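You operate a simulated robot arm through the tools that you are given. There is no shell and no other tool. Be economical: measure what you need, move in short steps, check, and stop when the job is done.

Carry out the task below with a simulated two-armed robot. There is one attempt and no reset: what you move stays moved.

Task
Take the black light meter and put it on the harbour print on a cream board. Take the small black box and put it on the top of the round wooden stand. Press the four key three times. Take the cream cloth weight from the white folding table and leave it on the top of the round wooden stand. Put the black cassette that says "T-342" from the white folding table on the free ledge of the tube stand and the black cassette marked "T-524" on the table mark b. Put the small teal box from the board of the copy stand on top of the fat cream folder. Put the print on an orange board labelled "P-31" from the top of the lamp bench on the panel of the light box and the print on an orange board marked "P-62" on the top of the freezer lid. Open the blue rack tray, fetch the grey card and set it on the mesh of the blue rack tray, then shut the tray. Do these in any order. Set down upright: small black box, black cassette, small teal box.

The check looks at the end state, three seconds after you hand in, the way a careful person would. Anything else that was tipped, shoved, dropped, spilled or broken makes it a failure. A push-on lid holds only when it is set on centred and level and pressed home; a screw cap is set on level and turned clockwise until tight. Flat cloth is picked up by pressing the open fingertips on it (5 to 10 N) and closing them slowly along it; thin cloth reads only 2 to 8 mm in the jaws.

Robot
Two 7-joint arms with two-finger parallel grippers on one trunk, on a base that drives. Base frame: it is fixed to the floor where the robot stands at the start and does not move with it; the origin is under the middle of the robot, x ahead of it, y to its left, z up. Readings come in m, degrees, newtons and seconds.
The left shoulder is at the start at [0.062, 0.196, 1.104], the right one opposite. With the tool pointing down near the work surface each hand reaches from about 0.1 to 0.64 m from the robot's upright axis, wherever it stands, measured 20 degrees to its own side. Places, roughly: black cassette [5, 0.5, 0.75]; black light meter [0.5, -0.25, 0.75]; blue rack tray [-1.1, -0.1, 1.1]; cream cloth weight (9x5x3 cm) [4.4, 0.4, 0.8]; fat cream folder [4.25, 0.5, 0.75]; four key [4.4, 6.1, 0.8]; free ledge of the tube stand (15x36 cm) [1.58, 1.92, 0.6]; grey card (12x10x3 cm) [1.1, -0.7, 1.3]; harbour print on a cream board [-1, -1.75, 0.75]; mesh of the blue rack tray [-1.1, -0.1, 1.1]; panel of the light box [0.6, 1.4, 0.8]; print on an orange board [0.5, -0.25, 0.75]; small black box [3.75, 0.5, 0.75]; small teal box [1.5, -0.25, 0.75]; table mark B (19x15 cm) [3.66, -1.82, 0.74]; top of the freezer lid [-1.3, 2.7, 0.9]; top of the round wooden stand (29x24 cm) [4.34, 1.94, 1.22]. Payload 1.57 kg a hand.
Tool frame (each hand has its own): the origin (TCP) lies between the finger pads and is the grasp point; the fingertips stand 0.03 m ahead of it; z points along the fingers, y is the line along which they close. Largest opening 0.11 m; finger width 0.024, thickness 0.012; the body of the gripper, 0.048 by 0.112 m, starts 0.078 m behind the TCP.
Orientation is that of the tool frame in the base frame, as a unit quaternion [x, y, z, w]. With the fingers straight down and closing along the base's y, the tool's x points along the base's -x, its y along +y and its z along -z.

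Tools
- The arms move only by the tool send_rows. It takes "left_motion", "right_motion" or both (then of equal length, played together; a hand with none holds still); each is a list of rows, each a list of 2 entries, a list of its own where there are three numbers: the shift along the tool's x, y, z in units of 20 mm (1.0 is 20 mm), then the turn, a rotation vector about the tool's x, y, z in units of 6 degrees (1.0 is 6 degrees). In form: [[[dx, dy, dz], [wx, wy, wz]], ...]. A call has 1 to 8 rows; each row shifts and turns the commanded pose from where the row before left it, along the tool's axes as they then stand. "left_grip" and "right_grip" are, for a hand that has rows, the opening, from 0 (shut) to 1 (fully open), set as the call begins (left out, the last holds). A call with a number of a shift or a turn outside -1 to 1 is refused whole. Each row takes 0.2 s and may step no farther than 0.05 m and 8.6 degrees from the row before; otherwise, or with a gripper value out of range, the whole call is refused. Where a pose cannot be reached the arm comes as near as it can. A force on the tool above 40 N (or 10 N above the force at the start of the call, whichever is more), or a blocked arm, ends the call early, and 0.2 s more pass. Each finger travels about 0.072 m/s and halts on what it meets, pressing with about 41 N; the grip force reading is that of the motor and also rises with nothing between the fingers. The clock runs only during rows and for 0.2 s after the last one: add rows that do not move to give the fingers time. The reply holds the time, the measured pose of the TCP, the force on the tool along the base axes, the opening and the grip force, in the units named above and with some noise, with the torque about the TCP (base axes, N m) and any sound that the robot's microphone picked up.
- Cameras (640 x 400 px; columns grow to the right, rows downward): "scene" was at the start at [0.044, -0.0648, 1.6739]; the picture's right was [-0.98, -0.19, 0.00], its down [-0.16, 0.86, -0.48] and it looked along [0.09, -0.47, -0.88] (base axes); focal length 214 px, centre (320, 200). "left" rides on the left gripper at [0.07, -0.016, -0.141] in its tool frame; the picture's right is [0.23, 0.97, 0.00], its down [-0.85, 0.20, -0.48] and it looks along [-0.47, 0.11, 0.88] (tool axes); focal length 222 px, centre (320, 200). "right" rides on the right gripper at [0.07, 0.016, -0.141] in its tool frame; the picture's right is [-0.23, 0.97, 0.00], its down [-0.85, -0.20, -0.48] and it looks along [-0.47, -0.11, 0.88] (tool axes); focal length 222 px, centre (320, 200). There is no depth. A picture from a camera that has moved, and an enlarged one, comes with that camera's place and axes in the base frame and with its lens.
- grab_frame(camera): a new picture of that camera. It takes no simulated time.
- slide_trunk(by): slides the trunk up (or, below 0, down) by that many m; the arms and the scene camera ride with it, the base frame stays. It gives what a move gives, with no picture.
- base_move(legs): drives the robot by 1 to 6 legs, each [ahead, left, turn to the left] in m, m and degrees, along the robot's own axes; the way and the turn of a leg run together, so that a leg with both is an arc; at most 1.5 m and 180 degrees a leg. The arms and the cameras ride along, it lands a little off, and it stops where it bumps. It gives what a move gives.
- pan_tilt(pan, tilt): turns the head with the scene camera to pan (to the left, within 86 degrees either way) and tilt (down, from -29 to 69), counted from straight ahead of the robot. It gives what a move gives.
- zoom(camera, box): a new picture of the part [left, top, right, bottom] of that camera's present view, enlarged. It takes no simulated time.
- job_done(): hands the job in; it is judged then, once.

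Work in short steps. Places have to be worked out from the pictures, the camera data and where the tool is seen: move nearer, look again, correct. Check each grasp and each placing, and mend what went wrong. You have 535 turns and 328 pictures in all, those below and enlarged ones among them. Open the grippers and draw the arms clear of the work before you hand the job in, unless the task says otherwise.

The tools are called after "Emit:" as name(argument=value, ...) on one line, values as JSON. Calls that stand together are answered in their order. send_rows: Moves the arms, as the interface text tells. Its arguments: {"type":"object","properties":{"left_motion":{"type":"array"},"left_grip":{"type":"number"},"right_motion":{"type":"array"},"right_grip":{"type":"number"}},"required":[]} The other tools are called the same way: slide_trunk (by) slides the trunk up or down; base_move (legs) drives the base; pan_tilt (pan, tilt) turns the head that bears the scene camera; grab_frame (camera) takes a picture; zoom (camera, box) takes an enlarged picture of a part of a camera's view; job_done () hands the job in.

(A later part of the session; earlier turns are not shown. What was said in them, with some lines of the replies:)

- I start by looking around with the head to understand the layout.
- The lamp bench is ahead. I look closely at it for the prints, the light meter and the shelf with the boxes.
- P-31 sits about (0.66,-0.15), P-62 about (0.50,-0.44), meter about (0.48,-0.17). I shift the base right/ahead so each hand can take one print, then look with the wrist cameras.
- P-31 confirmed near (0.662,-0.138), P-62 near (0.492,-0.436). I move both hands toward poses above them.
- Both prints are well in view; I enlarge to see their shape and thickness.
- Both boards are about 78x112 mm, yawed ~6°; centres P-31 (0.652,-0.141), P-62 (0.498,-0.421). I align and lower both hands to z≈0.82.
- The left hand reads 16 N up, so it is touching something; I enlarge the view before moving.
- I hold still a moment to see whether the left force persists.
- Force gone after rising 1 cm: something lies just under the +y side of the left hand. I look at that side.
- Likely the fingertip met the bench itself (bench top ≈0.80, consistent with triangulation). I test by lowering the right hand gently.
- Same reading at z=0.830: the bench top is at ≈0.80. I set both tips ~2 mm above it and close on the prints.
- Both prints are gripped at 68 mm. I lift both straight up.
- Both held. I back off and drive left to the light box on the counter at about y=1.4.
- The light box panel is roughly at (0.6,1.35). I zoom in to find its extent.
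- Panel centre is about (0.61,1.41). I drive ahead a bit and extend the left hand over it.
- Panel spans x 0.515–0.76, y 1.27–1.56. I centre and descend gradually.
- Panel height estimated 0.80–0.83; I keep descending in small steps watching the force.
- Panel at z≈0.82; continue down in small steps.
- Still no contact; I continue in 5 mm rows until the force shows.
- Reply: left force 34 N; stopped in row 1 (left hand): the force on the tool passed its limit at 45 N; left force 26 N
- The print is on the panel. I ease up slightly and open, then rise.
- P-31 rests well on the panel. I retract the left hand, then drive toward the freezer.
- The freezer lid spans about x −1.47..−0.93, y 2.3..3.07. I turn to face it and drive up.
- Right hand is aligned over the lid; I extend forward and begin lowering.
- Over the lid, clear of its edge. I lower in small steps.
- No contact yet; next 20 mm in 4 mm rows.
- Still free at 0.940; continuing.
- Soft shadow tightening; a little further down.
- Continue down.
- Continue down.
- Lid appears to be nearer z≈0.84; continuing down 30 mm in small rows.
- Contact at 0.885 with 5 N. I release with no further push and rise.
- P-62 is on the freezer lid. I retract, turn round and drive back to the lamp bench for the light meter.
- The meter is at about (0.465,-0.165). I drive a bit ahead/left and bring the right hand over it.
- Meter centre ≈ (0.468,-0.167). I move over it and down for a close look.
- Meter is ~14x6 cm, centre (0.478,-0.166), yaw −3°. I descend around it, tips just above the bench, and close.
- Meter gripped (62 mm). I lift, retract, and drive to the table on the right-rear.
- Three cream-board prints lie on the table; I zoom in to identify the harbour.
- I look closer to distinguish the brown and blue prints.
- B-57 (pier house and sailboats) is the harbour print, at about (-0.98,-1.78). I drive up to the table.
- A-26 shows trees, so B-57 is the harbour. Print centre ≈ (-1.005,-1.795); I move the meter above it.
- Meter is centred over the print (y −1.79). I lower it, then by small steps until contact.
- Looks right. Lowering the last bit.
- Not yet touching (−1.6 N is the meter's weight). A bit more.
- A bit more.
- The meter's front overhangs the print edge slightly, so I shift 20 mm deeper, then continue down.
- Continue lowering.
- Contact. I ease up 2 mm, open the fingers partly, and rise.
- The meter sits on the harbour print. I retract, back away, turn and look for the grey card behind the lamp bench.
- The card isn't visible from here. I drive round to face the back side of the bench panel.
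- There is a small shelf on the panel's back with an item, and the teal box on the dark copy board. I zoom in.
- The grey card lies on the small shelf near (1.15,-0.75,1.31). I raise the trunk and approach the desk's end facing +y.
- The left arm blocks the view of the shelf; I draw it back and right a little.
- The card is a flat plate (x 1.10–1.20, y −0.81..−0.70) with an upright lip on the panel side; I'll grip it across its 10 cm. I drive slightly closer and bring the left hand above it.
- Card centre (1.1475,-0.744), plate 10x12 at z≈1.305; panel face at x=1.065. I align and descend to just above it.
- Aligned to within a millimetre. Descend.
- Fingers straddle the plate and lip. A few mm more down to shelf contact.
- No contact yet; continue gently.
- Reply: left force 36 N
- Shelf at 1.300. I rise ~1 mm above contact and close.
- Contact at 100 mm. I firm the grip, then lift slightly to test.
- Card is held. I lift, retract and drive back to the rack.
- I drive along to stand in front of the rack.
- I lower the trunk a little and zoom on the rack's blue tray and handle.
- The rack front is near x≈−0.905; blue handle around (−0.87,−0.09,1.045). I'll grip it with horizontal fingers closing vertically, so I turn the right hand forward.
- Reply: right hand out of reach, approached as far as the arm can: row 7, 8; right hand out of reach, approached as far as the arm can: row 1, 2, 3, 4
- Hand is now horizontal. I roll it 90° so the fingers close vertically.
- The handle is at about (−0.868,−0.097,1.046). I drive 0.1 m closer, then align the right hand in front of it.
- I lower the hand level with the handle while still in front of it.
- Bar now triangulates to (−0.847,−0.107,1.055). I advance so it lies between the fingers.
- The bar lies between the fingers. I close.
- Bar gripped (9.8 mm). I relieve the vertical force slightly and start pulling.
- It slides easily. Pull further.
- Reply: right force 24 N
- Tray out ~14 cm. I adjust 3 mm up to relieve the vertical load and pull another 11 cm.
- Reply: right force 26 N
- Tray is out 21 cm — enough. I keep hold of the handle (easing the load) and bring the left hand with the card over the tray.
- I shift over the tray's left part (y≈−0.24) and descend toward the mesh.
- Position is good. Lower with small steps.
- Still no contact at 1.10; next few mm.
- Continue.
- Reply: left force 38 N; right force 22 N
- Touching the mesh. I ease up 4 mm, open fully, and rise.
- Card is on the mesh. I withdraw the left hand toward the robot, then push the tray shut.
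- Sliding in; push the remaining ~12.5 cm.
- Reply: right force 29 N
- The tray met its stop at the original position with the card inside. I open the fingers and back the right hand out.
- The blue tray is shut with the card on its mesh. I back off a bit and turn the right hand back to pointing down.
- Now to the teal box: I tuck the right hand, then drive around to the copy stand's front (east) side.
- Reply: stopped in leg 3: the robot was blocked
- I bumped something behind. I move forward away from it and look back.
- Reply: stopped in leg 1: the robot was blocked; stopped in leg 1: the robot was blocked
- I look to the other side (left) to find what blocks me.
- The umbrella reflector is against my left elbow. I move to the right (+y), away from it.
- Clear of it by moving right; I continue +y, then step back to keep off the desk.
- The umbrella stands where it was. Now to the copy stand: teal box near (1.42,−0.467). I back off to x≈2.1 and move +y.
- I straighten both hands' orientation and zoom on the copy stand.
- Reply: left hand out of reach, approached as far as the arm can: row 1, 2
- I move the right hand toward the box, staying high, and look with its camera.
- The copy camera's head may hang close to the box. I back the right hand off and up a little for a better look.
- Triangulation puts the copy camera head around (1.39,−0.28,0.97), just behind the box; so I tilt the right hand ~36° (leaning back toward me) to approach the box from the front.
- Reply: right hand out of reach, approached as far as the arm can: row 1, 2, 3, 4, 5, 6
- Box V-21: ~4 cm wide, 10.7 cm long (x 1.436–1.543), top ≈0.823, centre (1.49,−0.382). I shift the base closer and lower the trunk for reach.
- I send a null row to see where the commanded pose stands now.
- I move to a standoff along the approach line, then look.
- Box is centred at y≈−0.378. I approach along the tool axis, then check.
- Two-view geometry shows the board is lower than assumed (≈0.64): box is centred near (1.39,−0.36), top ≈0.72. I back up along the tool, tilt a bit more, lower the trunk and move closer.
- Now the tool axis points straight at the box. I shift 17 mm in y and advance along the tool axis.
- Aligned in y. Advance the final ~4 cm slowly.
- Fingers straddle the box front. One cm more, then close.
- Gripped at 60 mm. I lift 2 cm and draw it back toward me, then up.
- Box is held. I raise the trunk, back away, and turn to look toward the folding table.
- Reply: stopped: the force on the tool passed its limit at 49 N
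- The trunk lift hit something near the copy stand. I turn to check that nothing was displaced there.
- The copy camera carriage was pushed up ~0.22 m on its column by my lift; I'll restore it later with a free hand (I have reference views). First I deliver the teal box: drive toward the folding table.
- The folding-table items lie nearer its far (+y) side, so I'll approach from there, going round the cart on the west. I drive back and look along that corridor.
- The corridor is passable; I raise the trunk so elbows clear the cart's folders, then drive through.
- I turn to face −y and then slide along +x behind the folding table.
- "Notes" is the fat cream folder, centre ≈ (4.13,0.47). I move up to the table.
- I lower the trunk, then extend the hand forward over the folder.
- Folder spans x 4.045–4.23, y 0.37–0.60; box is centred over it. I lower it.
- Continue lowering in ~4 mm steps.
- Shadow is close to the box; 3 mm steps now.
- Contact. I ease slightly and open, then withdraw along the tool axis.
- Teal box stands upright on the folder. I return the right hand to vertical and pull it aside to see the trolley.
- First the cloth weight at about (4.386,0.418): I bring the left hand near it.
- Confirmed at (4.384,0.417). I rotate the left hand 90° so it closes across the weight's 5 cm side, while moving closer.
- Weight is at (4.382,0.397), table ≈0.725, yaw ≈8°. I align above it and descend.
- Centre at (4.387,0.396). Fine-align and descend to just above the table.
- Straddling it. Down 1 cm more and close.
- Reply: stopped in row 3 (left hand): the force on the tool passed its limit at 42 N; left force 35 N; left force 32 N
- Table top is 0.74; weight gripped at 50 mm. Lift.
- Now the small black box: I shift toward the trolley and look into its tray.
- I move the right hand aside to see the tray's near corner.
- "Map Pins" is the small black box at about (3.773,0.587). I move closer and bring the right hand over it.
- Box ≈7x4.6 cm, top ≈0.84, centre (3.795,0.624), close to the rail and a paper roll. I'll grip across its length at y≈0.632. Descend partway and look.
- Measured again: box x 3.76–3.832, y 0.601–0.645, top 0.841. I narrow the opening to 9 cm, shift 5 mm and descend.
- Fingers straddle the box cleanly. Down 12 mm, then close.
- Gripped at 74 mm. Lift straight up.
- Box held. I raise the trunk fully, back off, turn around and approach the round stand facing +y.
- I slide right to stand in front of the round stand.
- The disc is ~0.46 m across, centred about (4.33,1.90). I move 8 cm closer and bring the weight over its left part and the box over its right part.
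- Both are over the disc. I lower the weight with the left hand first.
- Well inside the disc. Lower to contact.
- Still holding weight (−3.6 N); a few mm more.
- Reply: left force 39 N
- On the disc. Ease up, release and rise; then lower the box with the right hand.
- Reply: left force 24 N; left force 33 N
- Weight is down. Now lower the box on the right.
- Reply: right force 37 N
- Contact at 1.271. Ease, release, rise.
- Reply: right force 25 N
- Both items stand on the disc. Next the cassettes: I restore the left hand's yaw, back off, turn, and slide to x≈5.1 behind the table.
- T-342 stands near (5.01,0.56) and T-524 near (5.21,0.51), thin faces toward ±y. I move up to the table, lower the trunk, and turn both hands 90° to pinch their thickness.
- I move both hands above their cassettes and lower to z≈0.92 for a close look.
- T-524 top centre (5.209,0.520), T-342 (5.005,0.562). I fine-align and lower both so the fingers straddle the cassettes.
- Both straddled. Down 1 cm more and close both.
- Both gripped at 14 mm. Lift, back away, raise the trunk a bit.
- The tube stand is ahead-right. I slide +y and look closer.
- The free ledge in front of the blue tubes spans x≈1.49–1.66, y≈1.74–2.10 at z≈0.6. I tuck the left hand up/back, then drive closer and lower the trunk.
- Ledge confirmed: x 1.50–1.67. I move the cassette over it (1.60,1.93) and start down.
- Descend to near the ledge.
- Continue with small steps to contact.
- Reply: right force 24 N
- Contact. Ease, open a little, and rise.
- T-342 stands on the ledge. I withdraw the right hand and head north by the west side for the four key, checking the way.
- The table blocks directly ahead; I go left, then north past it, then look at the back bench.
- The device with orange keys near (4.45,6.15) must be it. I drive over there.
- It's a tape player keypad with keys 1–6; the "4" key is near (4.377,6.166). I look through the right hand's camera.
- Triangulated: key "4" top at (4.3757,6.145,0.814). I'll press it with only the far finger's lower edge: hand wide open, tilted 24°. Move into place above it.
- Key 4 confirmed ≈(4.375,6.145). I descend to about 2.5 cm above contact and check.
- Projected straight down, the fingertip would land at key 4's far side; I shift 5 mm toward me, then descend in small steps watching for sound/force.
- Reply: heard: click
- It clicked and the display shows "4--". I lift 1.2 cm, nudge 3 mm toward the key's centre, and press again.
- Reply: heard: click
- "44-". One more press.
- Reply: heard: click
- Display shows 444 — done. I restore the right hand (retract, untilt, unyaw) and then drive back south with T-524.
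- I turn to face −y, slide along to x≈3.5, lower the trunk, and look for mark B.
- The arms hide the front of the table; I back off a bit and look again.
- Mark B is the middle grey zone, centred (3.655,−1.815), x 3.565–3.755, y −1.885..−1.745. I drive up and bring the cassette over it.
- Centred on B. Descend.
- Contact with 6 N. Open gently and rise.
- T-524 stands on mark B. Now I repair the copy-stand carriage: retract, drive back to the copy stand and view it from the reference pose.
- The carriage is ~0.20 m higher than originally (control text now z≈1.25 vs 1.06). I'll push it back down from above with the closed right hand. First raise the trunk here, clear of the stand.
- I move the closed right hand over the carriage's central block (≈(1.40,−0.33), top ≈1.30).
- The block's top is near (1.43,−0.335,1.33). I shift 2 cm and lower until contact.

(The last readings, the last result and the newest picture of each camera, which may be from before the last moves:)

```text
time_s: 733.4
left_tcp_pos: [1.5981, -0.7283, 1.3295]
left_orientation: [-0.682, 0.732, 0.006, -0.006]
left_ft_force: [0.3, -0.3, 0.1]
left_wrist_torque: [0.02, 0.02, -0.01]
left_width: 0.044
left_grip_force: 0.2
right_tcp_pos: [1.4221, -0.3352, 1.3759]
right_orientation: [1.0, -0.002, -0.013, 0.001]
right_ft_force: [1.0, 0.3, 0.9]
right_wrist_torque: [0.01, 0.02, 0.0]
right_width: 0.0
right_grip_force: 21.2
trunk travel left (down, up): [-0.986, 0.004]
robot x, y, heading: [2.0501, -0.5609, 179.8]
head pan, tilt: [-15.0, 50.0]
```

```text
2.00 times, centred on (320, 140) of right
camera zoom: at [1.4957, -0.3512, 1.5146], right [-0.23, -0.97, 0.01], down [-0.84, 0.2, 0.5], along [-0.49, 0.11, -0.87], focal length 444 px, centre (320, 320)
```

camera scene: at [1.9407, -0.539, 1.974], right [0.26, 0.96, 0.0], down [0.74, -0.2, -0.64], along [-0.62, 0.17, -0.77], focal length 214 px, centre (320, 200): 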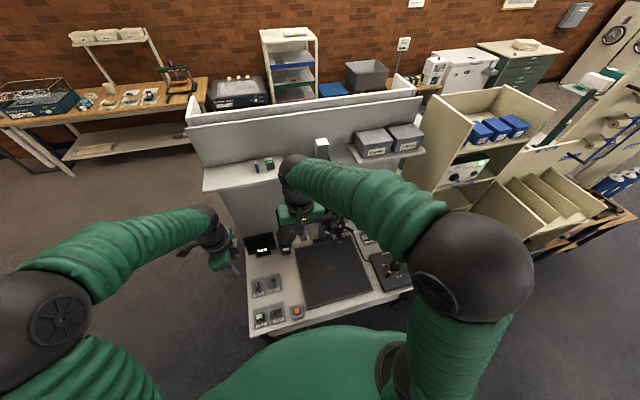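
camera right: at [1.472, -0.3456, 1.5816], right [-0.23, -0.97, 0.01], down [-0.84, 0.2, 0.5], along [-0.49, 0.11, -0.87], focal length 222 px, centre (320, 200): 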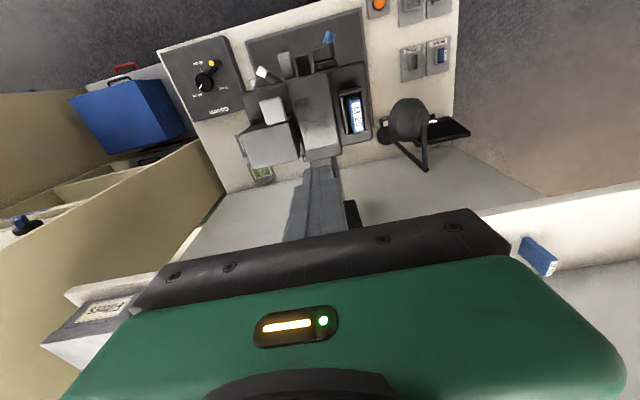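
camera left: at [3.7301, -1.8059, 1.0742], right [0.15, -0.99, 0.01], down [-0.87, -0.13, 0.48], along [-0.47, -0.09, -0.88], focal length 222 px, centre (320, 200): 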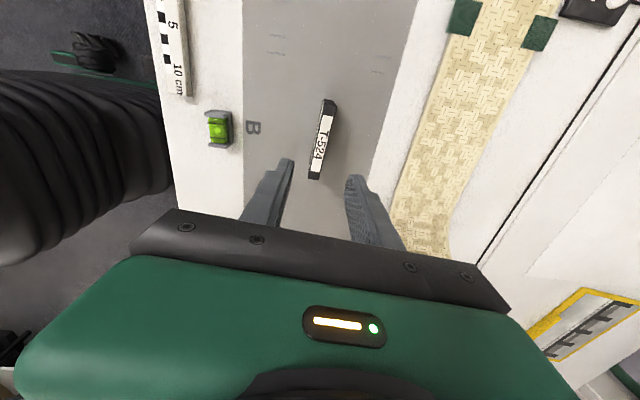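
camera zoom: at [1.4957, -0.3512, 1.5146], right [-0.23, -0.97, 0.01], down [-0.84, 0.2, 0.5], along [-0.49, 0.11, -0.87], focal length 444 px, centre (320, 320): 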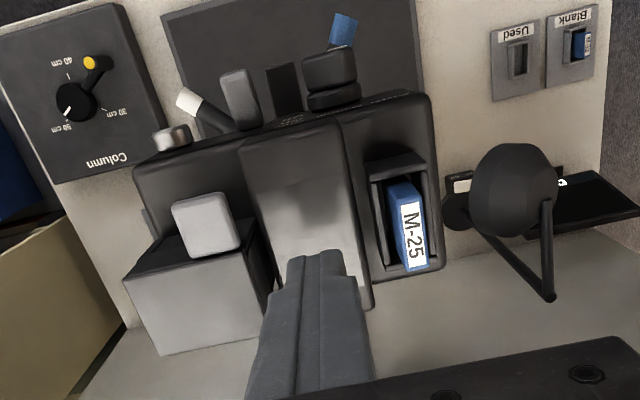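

Interesting: the column console has a dial with cm marks whose handle direction has changed. I zoom on it to read the setting.

Emit:
zoom(camera="right", box=[190, 35, 280, 135])

```text
4.00 times, centred on (235, 85) of right
camera zoom: at [1.4957, -0.3512, 1.5146], right [-0.23, -0.97, 0.01], down [-0.84, 0.2, 0.5], along [-0.49, 0.11, -0.87], focal length 888 px, centre (660, 660)
```

zoom: 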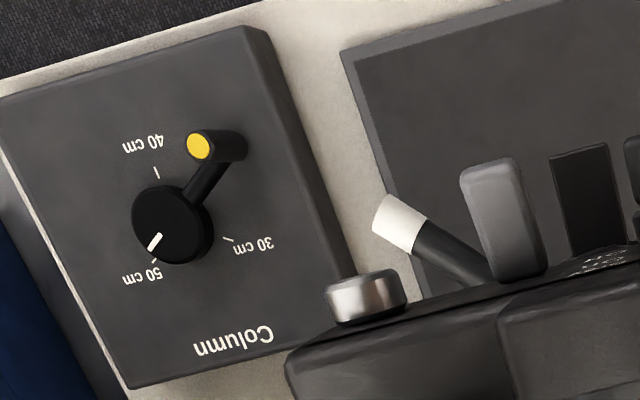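

The dial now reads 50 cm; originally its handle pointed to 30 cm — so the carriage went up 20 cm and the dial is coupled. I push the carriage down gently.

Emit:
send_rows(right_motion=[[[0, 0, 0.4], [0, 0, 0]], [[0, 0, 0.4], [0, 0, 0]], [[0, 0, 0.4], [0, 0, 0]], [[0, 0, 0.4], [0, 0, 0]]])

```text
time_s: 734.4
left_tcp_pos: [1.5979, -0.7287, 1.3309]
left_orientation: [-0.681, 0.732, 0.004, -0.005]
left_ft_force: [-0.2, -1.0, 0.5]
left_wrist_torque: [0.02, -0.01, -0.02]
left_width: 0.0443
left_grip_force: 0.2
right_tcp_pos: [1.4206, -0.335, 1.3439]
right_orientation: [1.0, -0.002, -0.012, 0.002]
right_ft_force: [0.7, 0.0, 0.0]
right_wrist_torque: [0.01, 0.01, 0.0]
right_width: 0.0001
right_grip_force: 21.3
trunk travel left (down, up): [-0.986, 0.004]
robot x, y, heading: [2.049, -0.5592, 179.8]
head pan, tilt: [-15.0, 50.0]
```

No contact yet at tip 1.314; keep going.

Emit:
send_rows(right_motion=[[[0, 0, 0.3], [0, 0, 0]], [[0, 0, 0.3], [0, 0, 0]], [[0, 0, 0.3], [0, 0, 0]], [[0, 0, 0.3], [0, 0, 0]]])

Emit:
zoom(camera="right", box=[200, 40, 440, 240])

```text
time_s: 735.4
left_tcp_pos: [1.5972, -0.7279, 1.3297]
left_orientation: [-0.682, 0.732, 0.005, -0.005]
left_ft_force: [1.1, 0.0, -0.9]
left_wrist_torque: [-0.02, -0.01, -0.03]
left_width: 0.0443
left_grip_force: 0.0
right_tcp_pos: [1.4213, -0.3344, 1.32]
right_orientation: [1.0, -0.001, -0.011, 0.002]
right_ft_force: [2.7, -0.5, 3.7]
right_wrist_torque: [0.02, -0.14, -0.01]
right_width: 0.0001
right_grip_force: 21.1
trunk travel left (down, up): [-0.986, 0.004]
robot x, y, heading: [2.0469, -0.5609, 179.7]
head pan, tilt: [-15.0, 50.0]
```

```text
2.00 times, centred on (320, 140) of right
camera zoom: at [1.4941, -0.3515, 1.4576], right [-0.23, -0.97, 0.01], down [-0.84, 0.2, 0.5], along [-0.48, 0.11, -0.87], focal length 444 px, centre (320, 320)
```

zoom: 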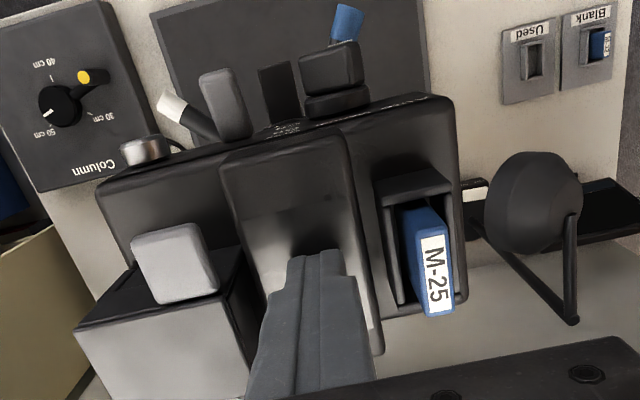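

Contact begins (3.7 N), fingertip on the central block. I push on down in small steps.

Emit:
send_rows(right_motion=[[[0, 0, 0.25], [0, 0, 0]], [[0, 0, 0.25], [0, 0, 0]], [[0, 0, 0.25], [0, 0, 0]], [[0, 0, 0.25], [0, 0, 0]]])

```text
time_s: 736.4
left_tcp_pos: [1.5978, -0.7275, 1.3309]
left_orientation: [-0.681, 0.732, 0.005, -0.006]
left_ft_force: [-0.1, -0.1, 0.3]
left_wrist_torque: [-0.04, 0.03, 0.01]
left_width: 0.0438
left_grip_force: 0.1
right_tcp_pos: [1.4203, -0.3357, 1.2987]
right_orientation: [1.0, -0.002, -0.011, 0.002]
right_ft_force: [2.7, -0.3, 4.5]
right_wrist_torque: [0.03, -0.14, 0.01]
right_width: 0.0
right_grip_force: 21.1
trunk travel left (down, up): [-0.986, 0.004]
robot x, y, heading: [2.0497, -0.5605, 179.9]
head pan, tilt: [-15.0, 50.0]
```

It slides with ~4.5 N. Continue.

Emit:
send_rows(right_motion=[[[0, 0, 0.5], [0, 0, 0]], [[0, 0, 0.5], [0, 0, 0]], [[0, 0, 0.5], [0, 0, 0]], [[0, 0, 0.5], [0, 0, 0]], [[0, 0, 0.5], [0, 0, 0]], [[0, 0, 0.5], [0, 0, 0]], [[0, 0, 0.5], [0, 0, 0]], [[0, 0, 0], [0, 0, 0]]])

Emit:
zoom(camera="right", box=[160, 30, 400, 230])

```text
time_s: 738.2
left_tcp_pos: [1.5974, -0.7276, 1.3303]
left_orientation: [-0.681, 0.732, 0.005, -0.007]
left_ft_force: [-0.1, 0.3, -0.2]
left_wrist_torque: [0.01, 0.01, -0.03]
left_width: 0.0441
left_grip_force: 0.1
right_tcp_pos: [1.4182, -0.337, 1.2303]
right_orientation: [1.0, -0.002, -0.013, 0.003]
right_ft_force: [0.5, -0.1, 2.1]
right_wrist_torque: [0.02, -0.04, -0.02]
right_width: 0.0
right_grip_force: 21.4
trunk travel left (down, up): [-0.986, 0.004]
robot x, y, heading: [2.0485, -0.5613, 179.7]
head pan, tilt: [-15.0, 50.0]
```

```text
2.00 times, centred on (280, 130) of right
camera zoom: at [1.4919, -0.3516, 1.3687], right [-0.23, -0.97, 0.01], down [-0.84, 0.2, 0.5], along [-0.49, 0.11, -0.87], focal length 444 px, centre (400, 340)
```

zoom: 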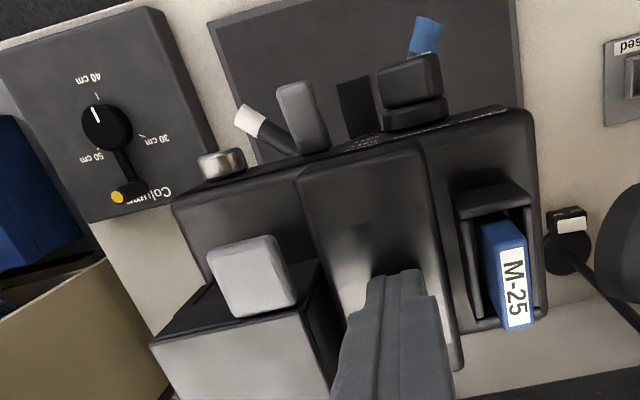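

The dial turns with it and is now at 40 cm. I continue down to the 30 cm mark.

Emit:
send_rows(right_motion=[[[0, 0, 0.5], [0, 0, 0]], [[0, 0, 0.5], [0, 0, 0]], [[0, 0, 0.5], [0, 0, 0]], [[0, 0, 0.5], [0, 0, 0]], [[0, 0, 0.5], [0, 0, 0]], [[0, 0, 0.5], [0, 0, 0]], [[0, 0, 0.5], [0, 0, 0]], [[0, 0, 0], [0, 0, 0]]])

Emit:
zoom(camera="right", box=[160, 30, 400, 230])

```text
time_s: 740.0
left_tcp_pos: [1.5975, -0.7288, 1.3304]
left_orientation: [-0.682, 0.732, 0.004, -0.005]
left_ft_force: [0.1, 0.4, -0.2]
left_wrist_torque: [0.0, 0.04, -0.03]
left_width: 0.0441
left_grip_force: 0.0
right_tcp_pos: [1.416, -0.3347, 1.1597]
right_orientation: [1.0, -0.002, -0.011, 0.002]
right_ft_force: [1.6, 1.4, 2.4]
right_wrist_torque: [0.07, -0.11, 0.02]
right_width: 0.0
right_grip_force: 21.2
trunk travel left (down, up): [-0.986, 0.004]
robot x, y, heading: [2.0458, -0.5599, 179.8]
head pan, tilt: [-15.0, 50.0]
```

```text
2.00 times, centred on (280, 130) of right
camera zoom: at [1.49, -0.3518, 1.2981], right [-0.23, -0.97, 0.01], down [-0.84, 0.2, 0.5], along [-0.49, 0.11, -0.87], focal length 444 px, centre (400, 340)
```

zoom: 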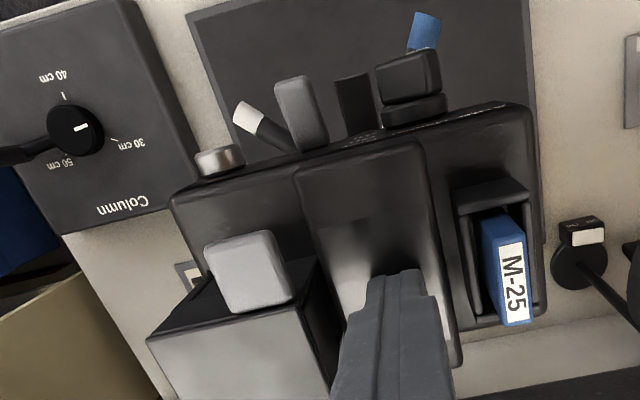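

About 31° (≈2.6 cm) remain to 30 cm. Push 2 cm, then check.

Emit:
send_rows(right_motion=[[[0, 0, 0.4], [0, 0, 0]], [[0, 0, 0.4], [0, 0, 0]], [[0, 0, 0.3], [0, 0, 0]], [[0, 0, 0], [0, 0, 0]]])

Emit:
zoom(camera="right", box=[140, 20, 260, 140])

```text
time_s: 741.0
left_tcp_pos: [1.5984, -0.728, 1.3307]
left_orientation: [-0.681, 0.732, 0.006, -0.006]
left_ft_force: [-0.1, 1.3, -0.1]
left_wrist_torque: [-0.01, 0.0, 0.03]
left_width: 0.0439
left_grip_force: 0.0
right_tcp_pos: [1.4162, -0.3356, 1.1385]
right_orientation: [1.0, -0.002, -0.012, 0.002]
right_ft_force: [-0.1, 0.4, 4.0]
right_wrist_torque: [0.03, -0.07, 0.01]
right_width: 0.0001
right_grip_force: 22.0
trunk travel left (down, up): [-0.986, 0.004]
robot x, y, heading: [2.0493, -0.5624, 179.7]
head pan, tilt: [-15.0, 50.0]
```

```text
3.33 times, centred on (200, 80) of right
camera zoom: at [1.49, -0.3519, 1.2767], right [-0.23, -0.97, 0.01], down [-0.84, 0.2, 0.5], along [-0.49, 0.11, -0.87], focal length 740 px, centre (720, 600)
```

zoom: 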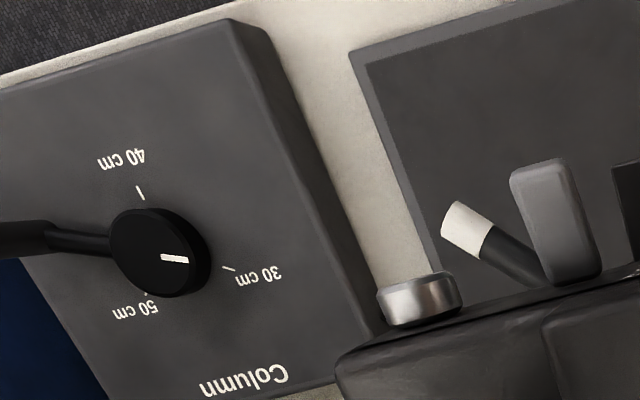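

~12° (1 cm) remaining; push 6 mm more, then check.

Emit:
send_rows(right_motion=[[[0, 0, 0.2], [0, 0, 0]], [[0, 0, 0.15], [0, 0, 0]], [[0, 0, 0], [0, 0, 0]]])

Emit:
zoom(camera="right", box=[140, 20, 260, 140])

```text
time_s: 741.8
left_tcp_pos: [1.597, -0.7292, 1.3305]
left_orientation: [-0.681, 0.732, 0.005, -0.006]
left_ft_force: [0.0, -0.3, 0.6]
left_wrist_torque: [0.01, 0.0, -0.01]
left_width: 0.044
left_grip_force: 0.1
right_tcp_pos: [1.414, -0.3353, 1.1303]
right_orientation: [1.0, -0.002, -0.012, 0.002]
right_ft_force: [0.3, 0.1, -0.7]
right_wrist_torque: [0.02, 0.03, 0.01]
right_width: 0.0001
right_grip_force: 21.4
trunk travel left (down, up): [-0.986, 0.004]
robot x, y, heading: [2.0485, -0.561, 179.8]
head pan, tilt: [-15.0, 50.0]
```

```text
3.33 times, centred on (200, 80) of right
camera zoom: at [1.4892, -0.3517, 1.2692], right [-0.23, -0.97, 0.01], down [-0.84, 0.2, 0.5], along [-0.49, 0.11, -0.87], focal length 740 px, centre (720, 600)
```

zoom: 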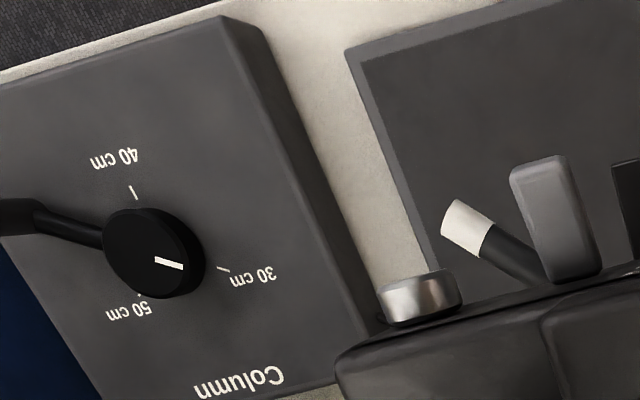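

The load dropped to zero — the dial snapped to its 30 cm mark. I lift off, retract the hand, and compare.

Emit:
send_rows(right_motion=[[[0, 0, -1], [0, 0, 0]], [[0, 0, -1], [0, 0, 0]], [[0, 0, -1], [0, 0, 0]], [[0, 0, -1], [0, 0, 0]], [[0, 0, -1], [0, 0, 0]], [[0, 0, -1], [0, 0, 0]], [[0, 0, -1], [0, 0, 0]], [[0, 0, -1], [0, 0, 0]]])

Emit:
send_rows(right_motion=[[[1, 0.5, -1], [0, 0, 0]], [[1, 0.5, -1], [0, 0, 0]], [[1, 0.5, -1], [0, 0, 0]], [[1, 0.5, 0], [0, 0, 0]], [[1, 0.5, 0], [0, 0, 0]], [[1, 0.5, 0], [0, 0, 0]], [[1, 0.5, 0], [0, 0, 0]], [[1, 0.5, 0], [0, 0, 0]]])

Emit:
base_move(legs=[[-0.25, 0, 0]])

Emit:
pan_tilt(pan=-10, tilt=45)

Emit:
zoom(camera="scene", box=[230, 80, 450, 260])

```text
time_s: 743.6
left_tcp_pos: [1.5983, -0.7272, 1.3305]
left_orientation: [-0.681, 0.733, 0.005, -0.006]
left_ft_force: [-0.2, 0.3, 0.3]
left_wrist_torque: [-0.01, -0.02, 0.01]
left_width: 0.044
left_grip_force: 0.0
right_tcp_pos: [1.4196, -0.3348, 1.2903]
right_orientation: [1.0, -0.002, -0.012, 0.002]
right_ft_force: [0.1, 0.0, -0.3]
right_wrist_torque: [0.0, 0.01, -0.01]
right_width: 0.0002
right_grip_force: 21.2
trunk travel left (down, up): [-0.986, 0.004]
robot x, y, heading: [2.0456, -0.5572, 179.8]
head pan, tilt: [-15.0, 50.0]
```

```text
time_s: 745.4
left_tcp_pos: [1.5977, -0.7288, 1.3295]
left_orientation: [-0.682, 0.732, 0.006, -0.005]
left_ft_force: [0.3, -0.4, 0.4]
left_wrist_torque: [-0.01, -0.02, 0.0]
left_width: 0.0441
left_grip_force: 0.0
right_tcp_pos: [1.5825, -0.4158, 1.3474]
right_orientation: [1.0, -0.002, -0.012, 0.001]
right_ft_force: [-0.3, 0.2, -0.6]
right_wrist_torque: [0.01, 0.01, 0.02]
right_width: 0.0
right_grip_force: 21.1
trunk travel left (down, up): [-0.986, 0.004]
robot x, y, heading: [2.044, -0.5572, 179.7]
head pan, tilt: [-15.0, 50.0]
```

```text
time_s: 747.2
left_tcp_pos: [1.8439, -0.7308, 1.3271]
left_orientation: [-0.682, 0.731, 0.003, -0.003]
left_ft_force: [-0.4, 0.6, -0.1]
left_wrist_torque: [0.02, 0.0, -0.02]
left_width: 0.0441
left_grip_force: 0.0
right_tcp_pos: [1.8252, -0.4176, 1.3454]
right_orientation: [1.0, 0.0, -0.009, 0.002]
right_ft_force: [0.5, 0.2, -0.9]
right_wrist_torque: [0.02, -0.01, -0.03]
right_width: 0.0
right_grip_force: 21.0
trunk travel left (down, up): [-0.986, 0.004]
robot x, y, heading: [2.3, -0.5649, 180.0]
head pan, tilt: [-15.0, 50.0]
```

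```text
time_s: 747.9
left_tcp_pos: [1.8492, -0.7302, 1.3287]
left_orientation: [-0.681, 0.732, 0.005, -0.004]
left_ft_force: [0.0, -0.7, -0.2]
left_wrist_torque: [0.0, 0.03, -0.02]
left_width: 0.0442
left_grip_force: 0.1
right_tcp_pos: [1.8318, -0.4177, 1.3471]
right_orientation: [1.0, 0.0, -0.011, 0.001]
right_ft_force: [-0.9, 0.7, 0.1]
right_wrist_torque: [0.02, 0.02, 0.0]
right_width: 0.0
right_grip_force: 21.5
trunk travel left (down, up): [-0.986, 0.004]
robot x, y, heading: [2.2997, -0.5593, 179.6]
head pan, tilt: [-10.0, 45.0]
```

```text
2.22 times, centred on (340, 170) of scene
camera zoom: at [2.1828, -0.5464, 1.9805], right [0.18, 0.98, 0.0], down [0.7, -0.13, -0.7], along [-0.69, 0.13, -0.71], focal length 477 px, centre (276, 267)
```

zoom: 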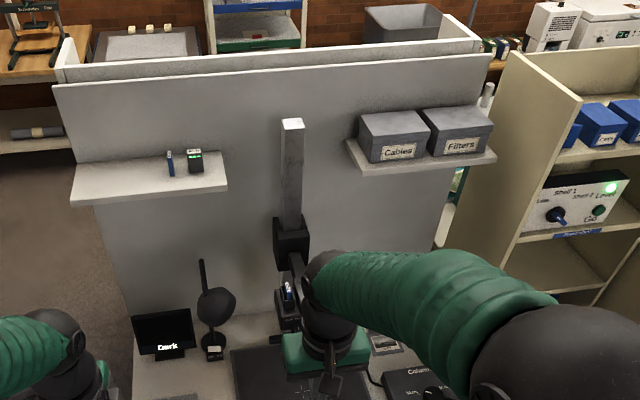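

The carriage is back down. I check the camera head's controls for any change, from a clearer angle.

Emit:
base_move(legs=[[0, 0.45, 0]])

Emit:
slide_trunk(by=-0.3)

Emit:
pan_tilt(pan=-38, tilt=40)

Emit:
grab_frame(camera="scene")

```text
time_s: 750.6
left_tcp_pos: [1.8515, -1.1739, 1.3303]
left_orientation: [-0.683, 0.73, 0.004, -0.007]
left_ft_force: [1.1, 0.8, 1.1]
left_wrist_torque: [0.02, -0.01, 0.02]
left_width: 0.0442
left_grip_force: 0.0
right_tcp_pos: [1.8325, -0.8605, 1.3482]
right_orientation: [1.0, 0.001, -0.012, 0.003]
right_ft_force: [-0.8, 0.6, 0.1]
right_wrist_torque: [0.0, -0.02, 0.02]
right_width: 0.0002
right_grip_force: 21.3
trunk travel left (down, up): [-0.986, 0.004]
robot x, y, heading: [2.2967, -1.0083, 179.8]
head pan, tilt: [-10.0, 45.0]
```

```text
time_s: 753.6
left_tcp_pos: [1.8538, -1.1773, 1.0319]
left_orientation: [-0.684, 0.73, 0.005, -0.006]
left_ft_force: [-0.2, -0.9, -0.1]
left_wrist_torque: [-0.02, 0.0, 0.03]
left_width: 0.0441
left_grip_force: 0.0
right_tcp_pos: [1.8339, -0.8663, 1.0492]
right_orientation: [1.0, 0.001, -0.013, 0.001]
right_ft_force: [-0.6, 0.5, 0.5]
right_wrist_torque: [0.01, 0.01, -0.04]
right_width: 0.0
right_grip_force: 20.9
trunk travel left (down, up): [-0.686, 0.304]
robot x, y, heading: [2.2996, -1.0099, 180.2]
head pan, tilt: [-10.0, 45.0]
```

```text
time_s: 754.5
left_tcp_pos: [1.8521, -1.1774, 1.0312]
left_orientation: [-0.683, 0.73, 0.006, -0.005]
left_ft_force: [0.3, -0.3, -0.3]
left_wrist_torque: [-0.01, 0.03, 0.0]
left_width: 0.0444
left_grip_force: 0.1
right_tcp_pos: [1.8348, -0.8656, 1.048]
right_orientation: [1.0, 0.001, -0.013, 0.001]
right_ft_force: [1.0, -0.7, -0.4]
right_wrist_torque: [-0.01, 0.04, 0.01]
right_width: 0.0003
right_grip_force: 20.9
trunk travel left (down, up): [-0.686, 0.304]
robot x, y, heading: [2.3, -1.0059, 179.8]
head pan, tilt: [-38.0, 40.0]
```

```text
99 pictures are left
camera scene: at [2.1976, -0.9546, 1.688], right [0.62, 0.79, 0.0], down [0.51, -0.4, -0.76], along [-0.6, 0.47, -0.64], focal length 214 px, centre (320, 200)
```

scene: 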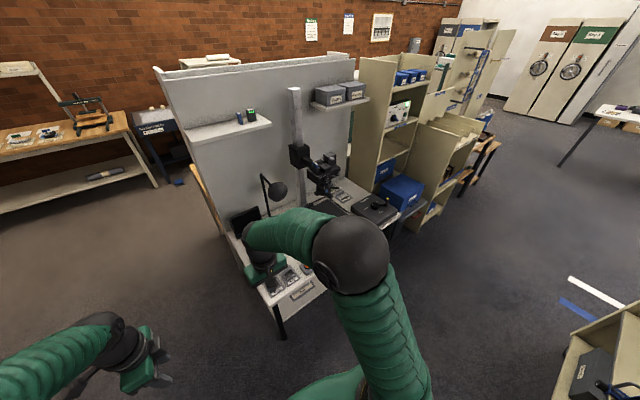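

Emit:
zoom(camera="scene", box=[260, 120, 400, 240])

```text
3.33 times, centred on (330, 180) of scene
camera zoom: at [2.1976, -0.9546, 1.688], right [0.62, 0.79, 0.0], down [0.51, -0.4, -0.76], along [-0.6, 0.47, -0.64], focal length 715 px, centre (287, 267)
```

zoom: 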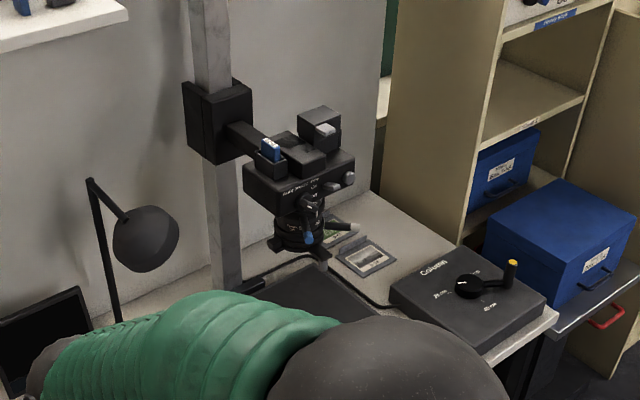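

The dial is back at 30 cm and the carriage at its original height (text z≈1.06). All tasks are done; I open both grippers and draw clear.

Emit:
send_rows(left_motion=[[[0, 0, 0], [0, 0, 0]], [[0, 0, 0], [0, 0, 0]], [[0, 0, 0], [0, 0, 0]], [[0, 0, 0], [0, 0, 0]], [[0, 0, 0], [0, 0, 0]]], right_motion=[[[0, 0, 0], [0, 0, 0]], [[0, 0, 0], [0, 0, 0]], [[0, 0, 0], [0, 0, 0]], [[0, 0, 0], [0, 0, 0]], [[0, 0, 0], [0, 0, 0]]], left_grip=1, right_grip=1)

Emit:
base_move(legs=[[0, -0.4, 0], [-0.1, 0, 0]])

Emit:
pan_tilt(pan=80, tilt=35)

Emit:
grab_frame(camera="scene")

```text
time_s: 755.7
left_tcp_pos: [1.8532, -1.1784, 1.0301]
left_orientation: [-0.684, 0.73, 0.006, -0.006]
left_ft_force: [-0.2, 0.1, 1.1]
left_wrist_torque: [0.01, -0.01, 0.02]
left_width: 0.1101
left_grip_force: 0.0
right_tcp_pos: [1.8353, -0.8649, 1.0484]
right_orientation: [1.0, 0.001, -0.013, 0.001]
right_ft_force: [0.9, 0.4, -0.1]
right_wrist_torque: [0.0, -0.01, 0.0]
right_width: 0.1101
right_grip_force: 0.1
trunk travel left (down, up): [-0.686, 0.304]
robot x, y, heading: [2.2964, -1.0065, 180.0]
head pan, tilt: [-38.0, 40.0]
```

```text
time_s: 759.0
left_tcp_pos: [1.9507, -0.7827, 1.0289]
left_orientation: [-0.684, 0.73, 0.006, -0.005]
left_ft_force: [1.3, -0.5, 0.3]
left_wrist_torque: [0.0, 0.0, 0.02]
left_width: 0.11
left_grip_force: 0.1
right_tcp_pos: [1.9313, -0.4685, 1.0476]
right_orientation: [1.0, 0.002, -0.012, 0.0]
right_ft_force: [0.4, 1.0, 0.0]
right_wrist_torque: [0.0, 0.03, -0.02]
right_width: 0.1101
right_grip_force: 0.0
trunk travel left (down, up): [-0.686, 0.304]
robot x, y, heading: [2.3956, -0.6104, -179.8]
head pan, tilt: [-38.0, 40.0]
```

```text
time_s: 760.9
left_tcp_pos: [1.9546, -0.7814, 1.0329]
left_orientation: [-0.684, 0.729, 0.006, -0.006]
left_ft_force: [0.7, -0.4, -0.1]
left_wrist_torque: [0.01, -0.02, 0.02]
left_width: 0.1101
left_grip_force: 0.0
right_tcp_pos: [1.9356, -0.4683, 1.0486]
right_orientation: [1.0, 0.001, -0.014, 0.002]
right_ft_force: [-0.1, 0.2, 0.4]
right_wrist_torque: [0.02, -0.02, -0.03]
right_width: 0.11
right_grip_force: 0.1
trunk travel left (down, up): [-0.686, 0.304]
robot x, y, heading: [2.396, -0.6106, -180.0]
head pan, tilt: [80.0, 35.0]
```

```text
97 pictures are left
camera scene: at [2.3487, -0.6951, 1.6957], right [-0.98, 0.17, 0.0], down [0.1, 0.57, -0.82], along [-0.14, -0.81, -0.57], focal length 214 px, centre (320, 200)
```

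scene: 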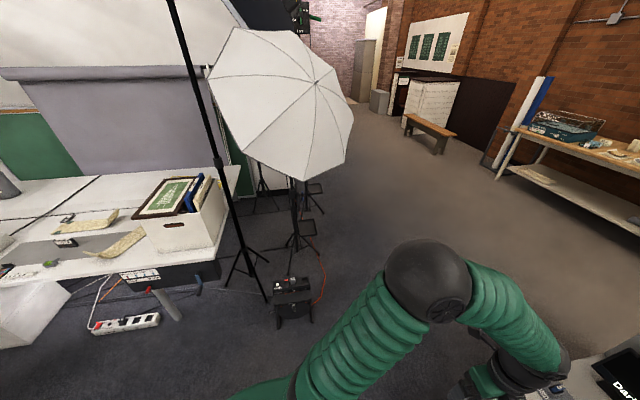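

The umbrella and the power pack stand where they were, and both hands are open and clear. I hand in.

Emit:
job_done()

```text
The job is handed in.
```

I finished every item on the list and handed the job in; I don't have the check's result. Three things could matter to it:

- **Copy stand:** While lifting the teal box I pushed the copy camera up its column by about 20 cm. I pushed it back down; its dial reads 30 cm again and the measured height matches the start.
- **Bump:** I was briefly blocked near the umbrella light. Afterwards the umbrella measured where it was before, and the power pack on the floor beside it looked unmoved.
- **"Notes":** I took the thick cream item marked "Notes" to be the fat cream folder, since it was the only match on that table.
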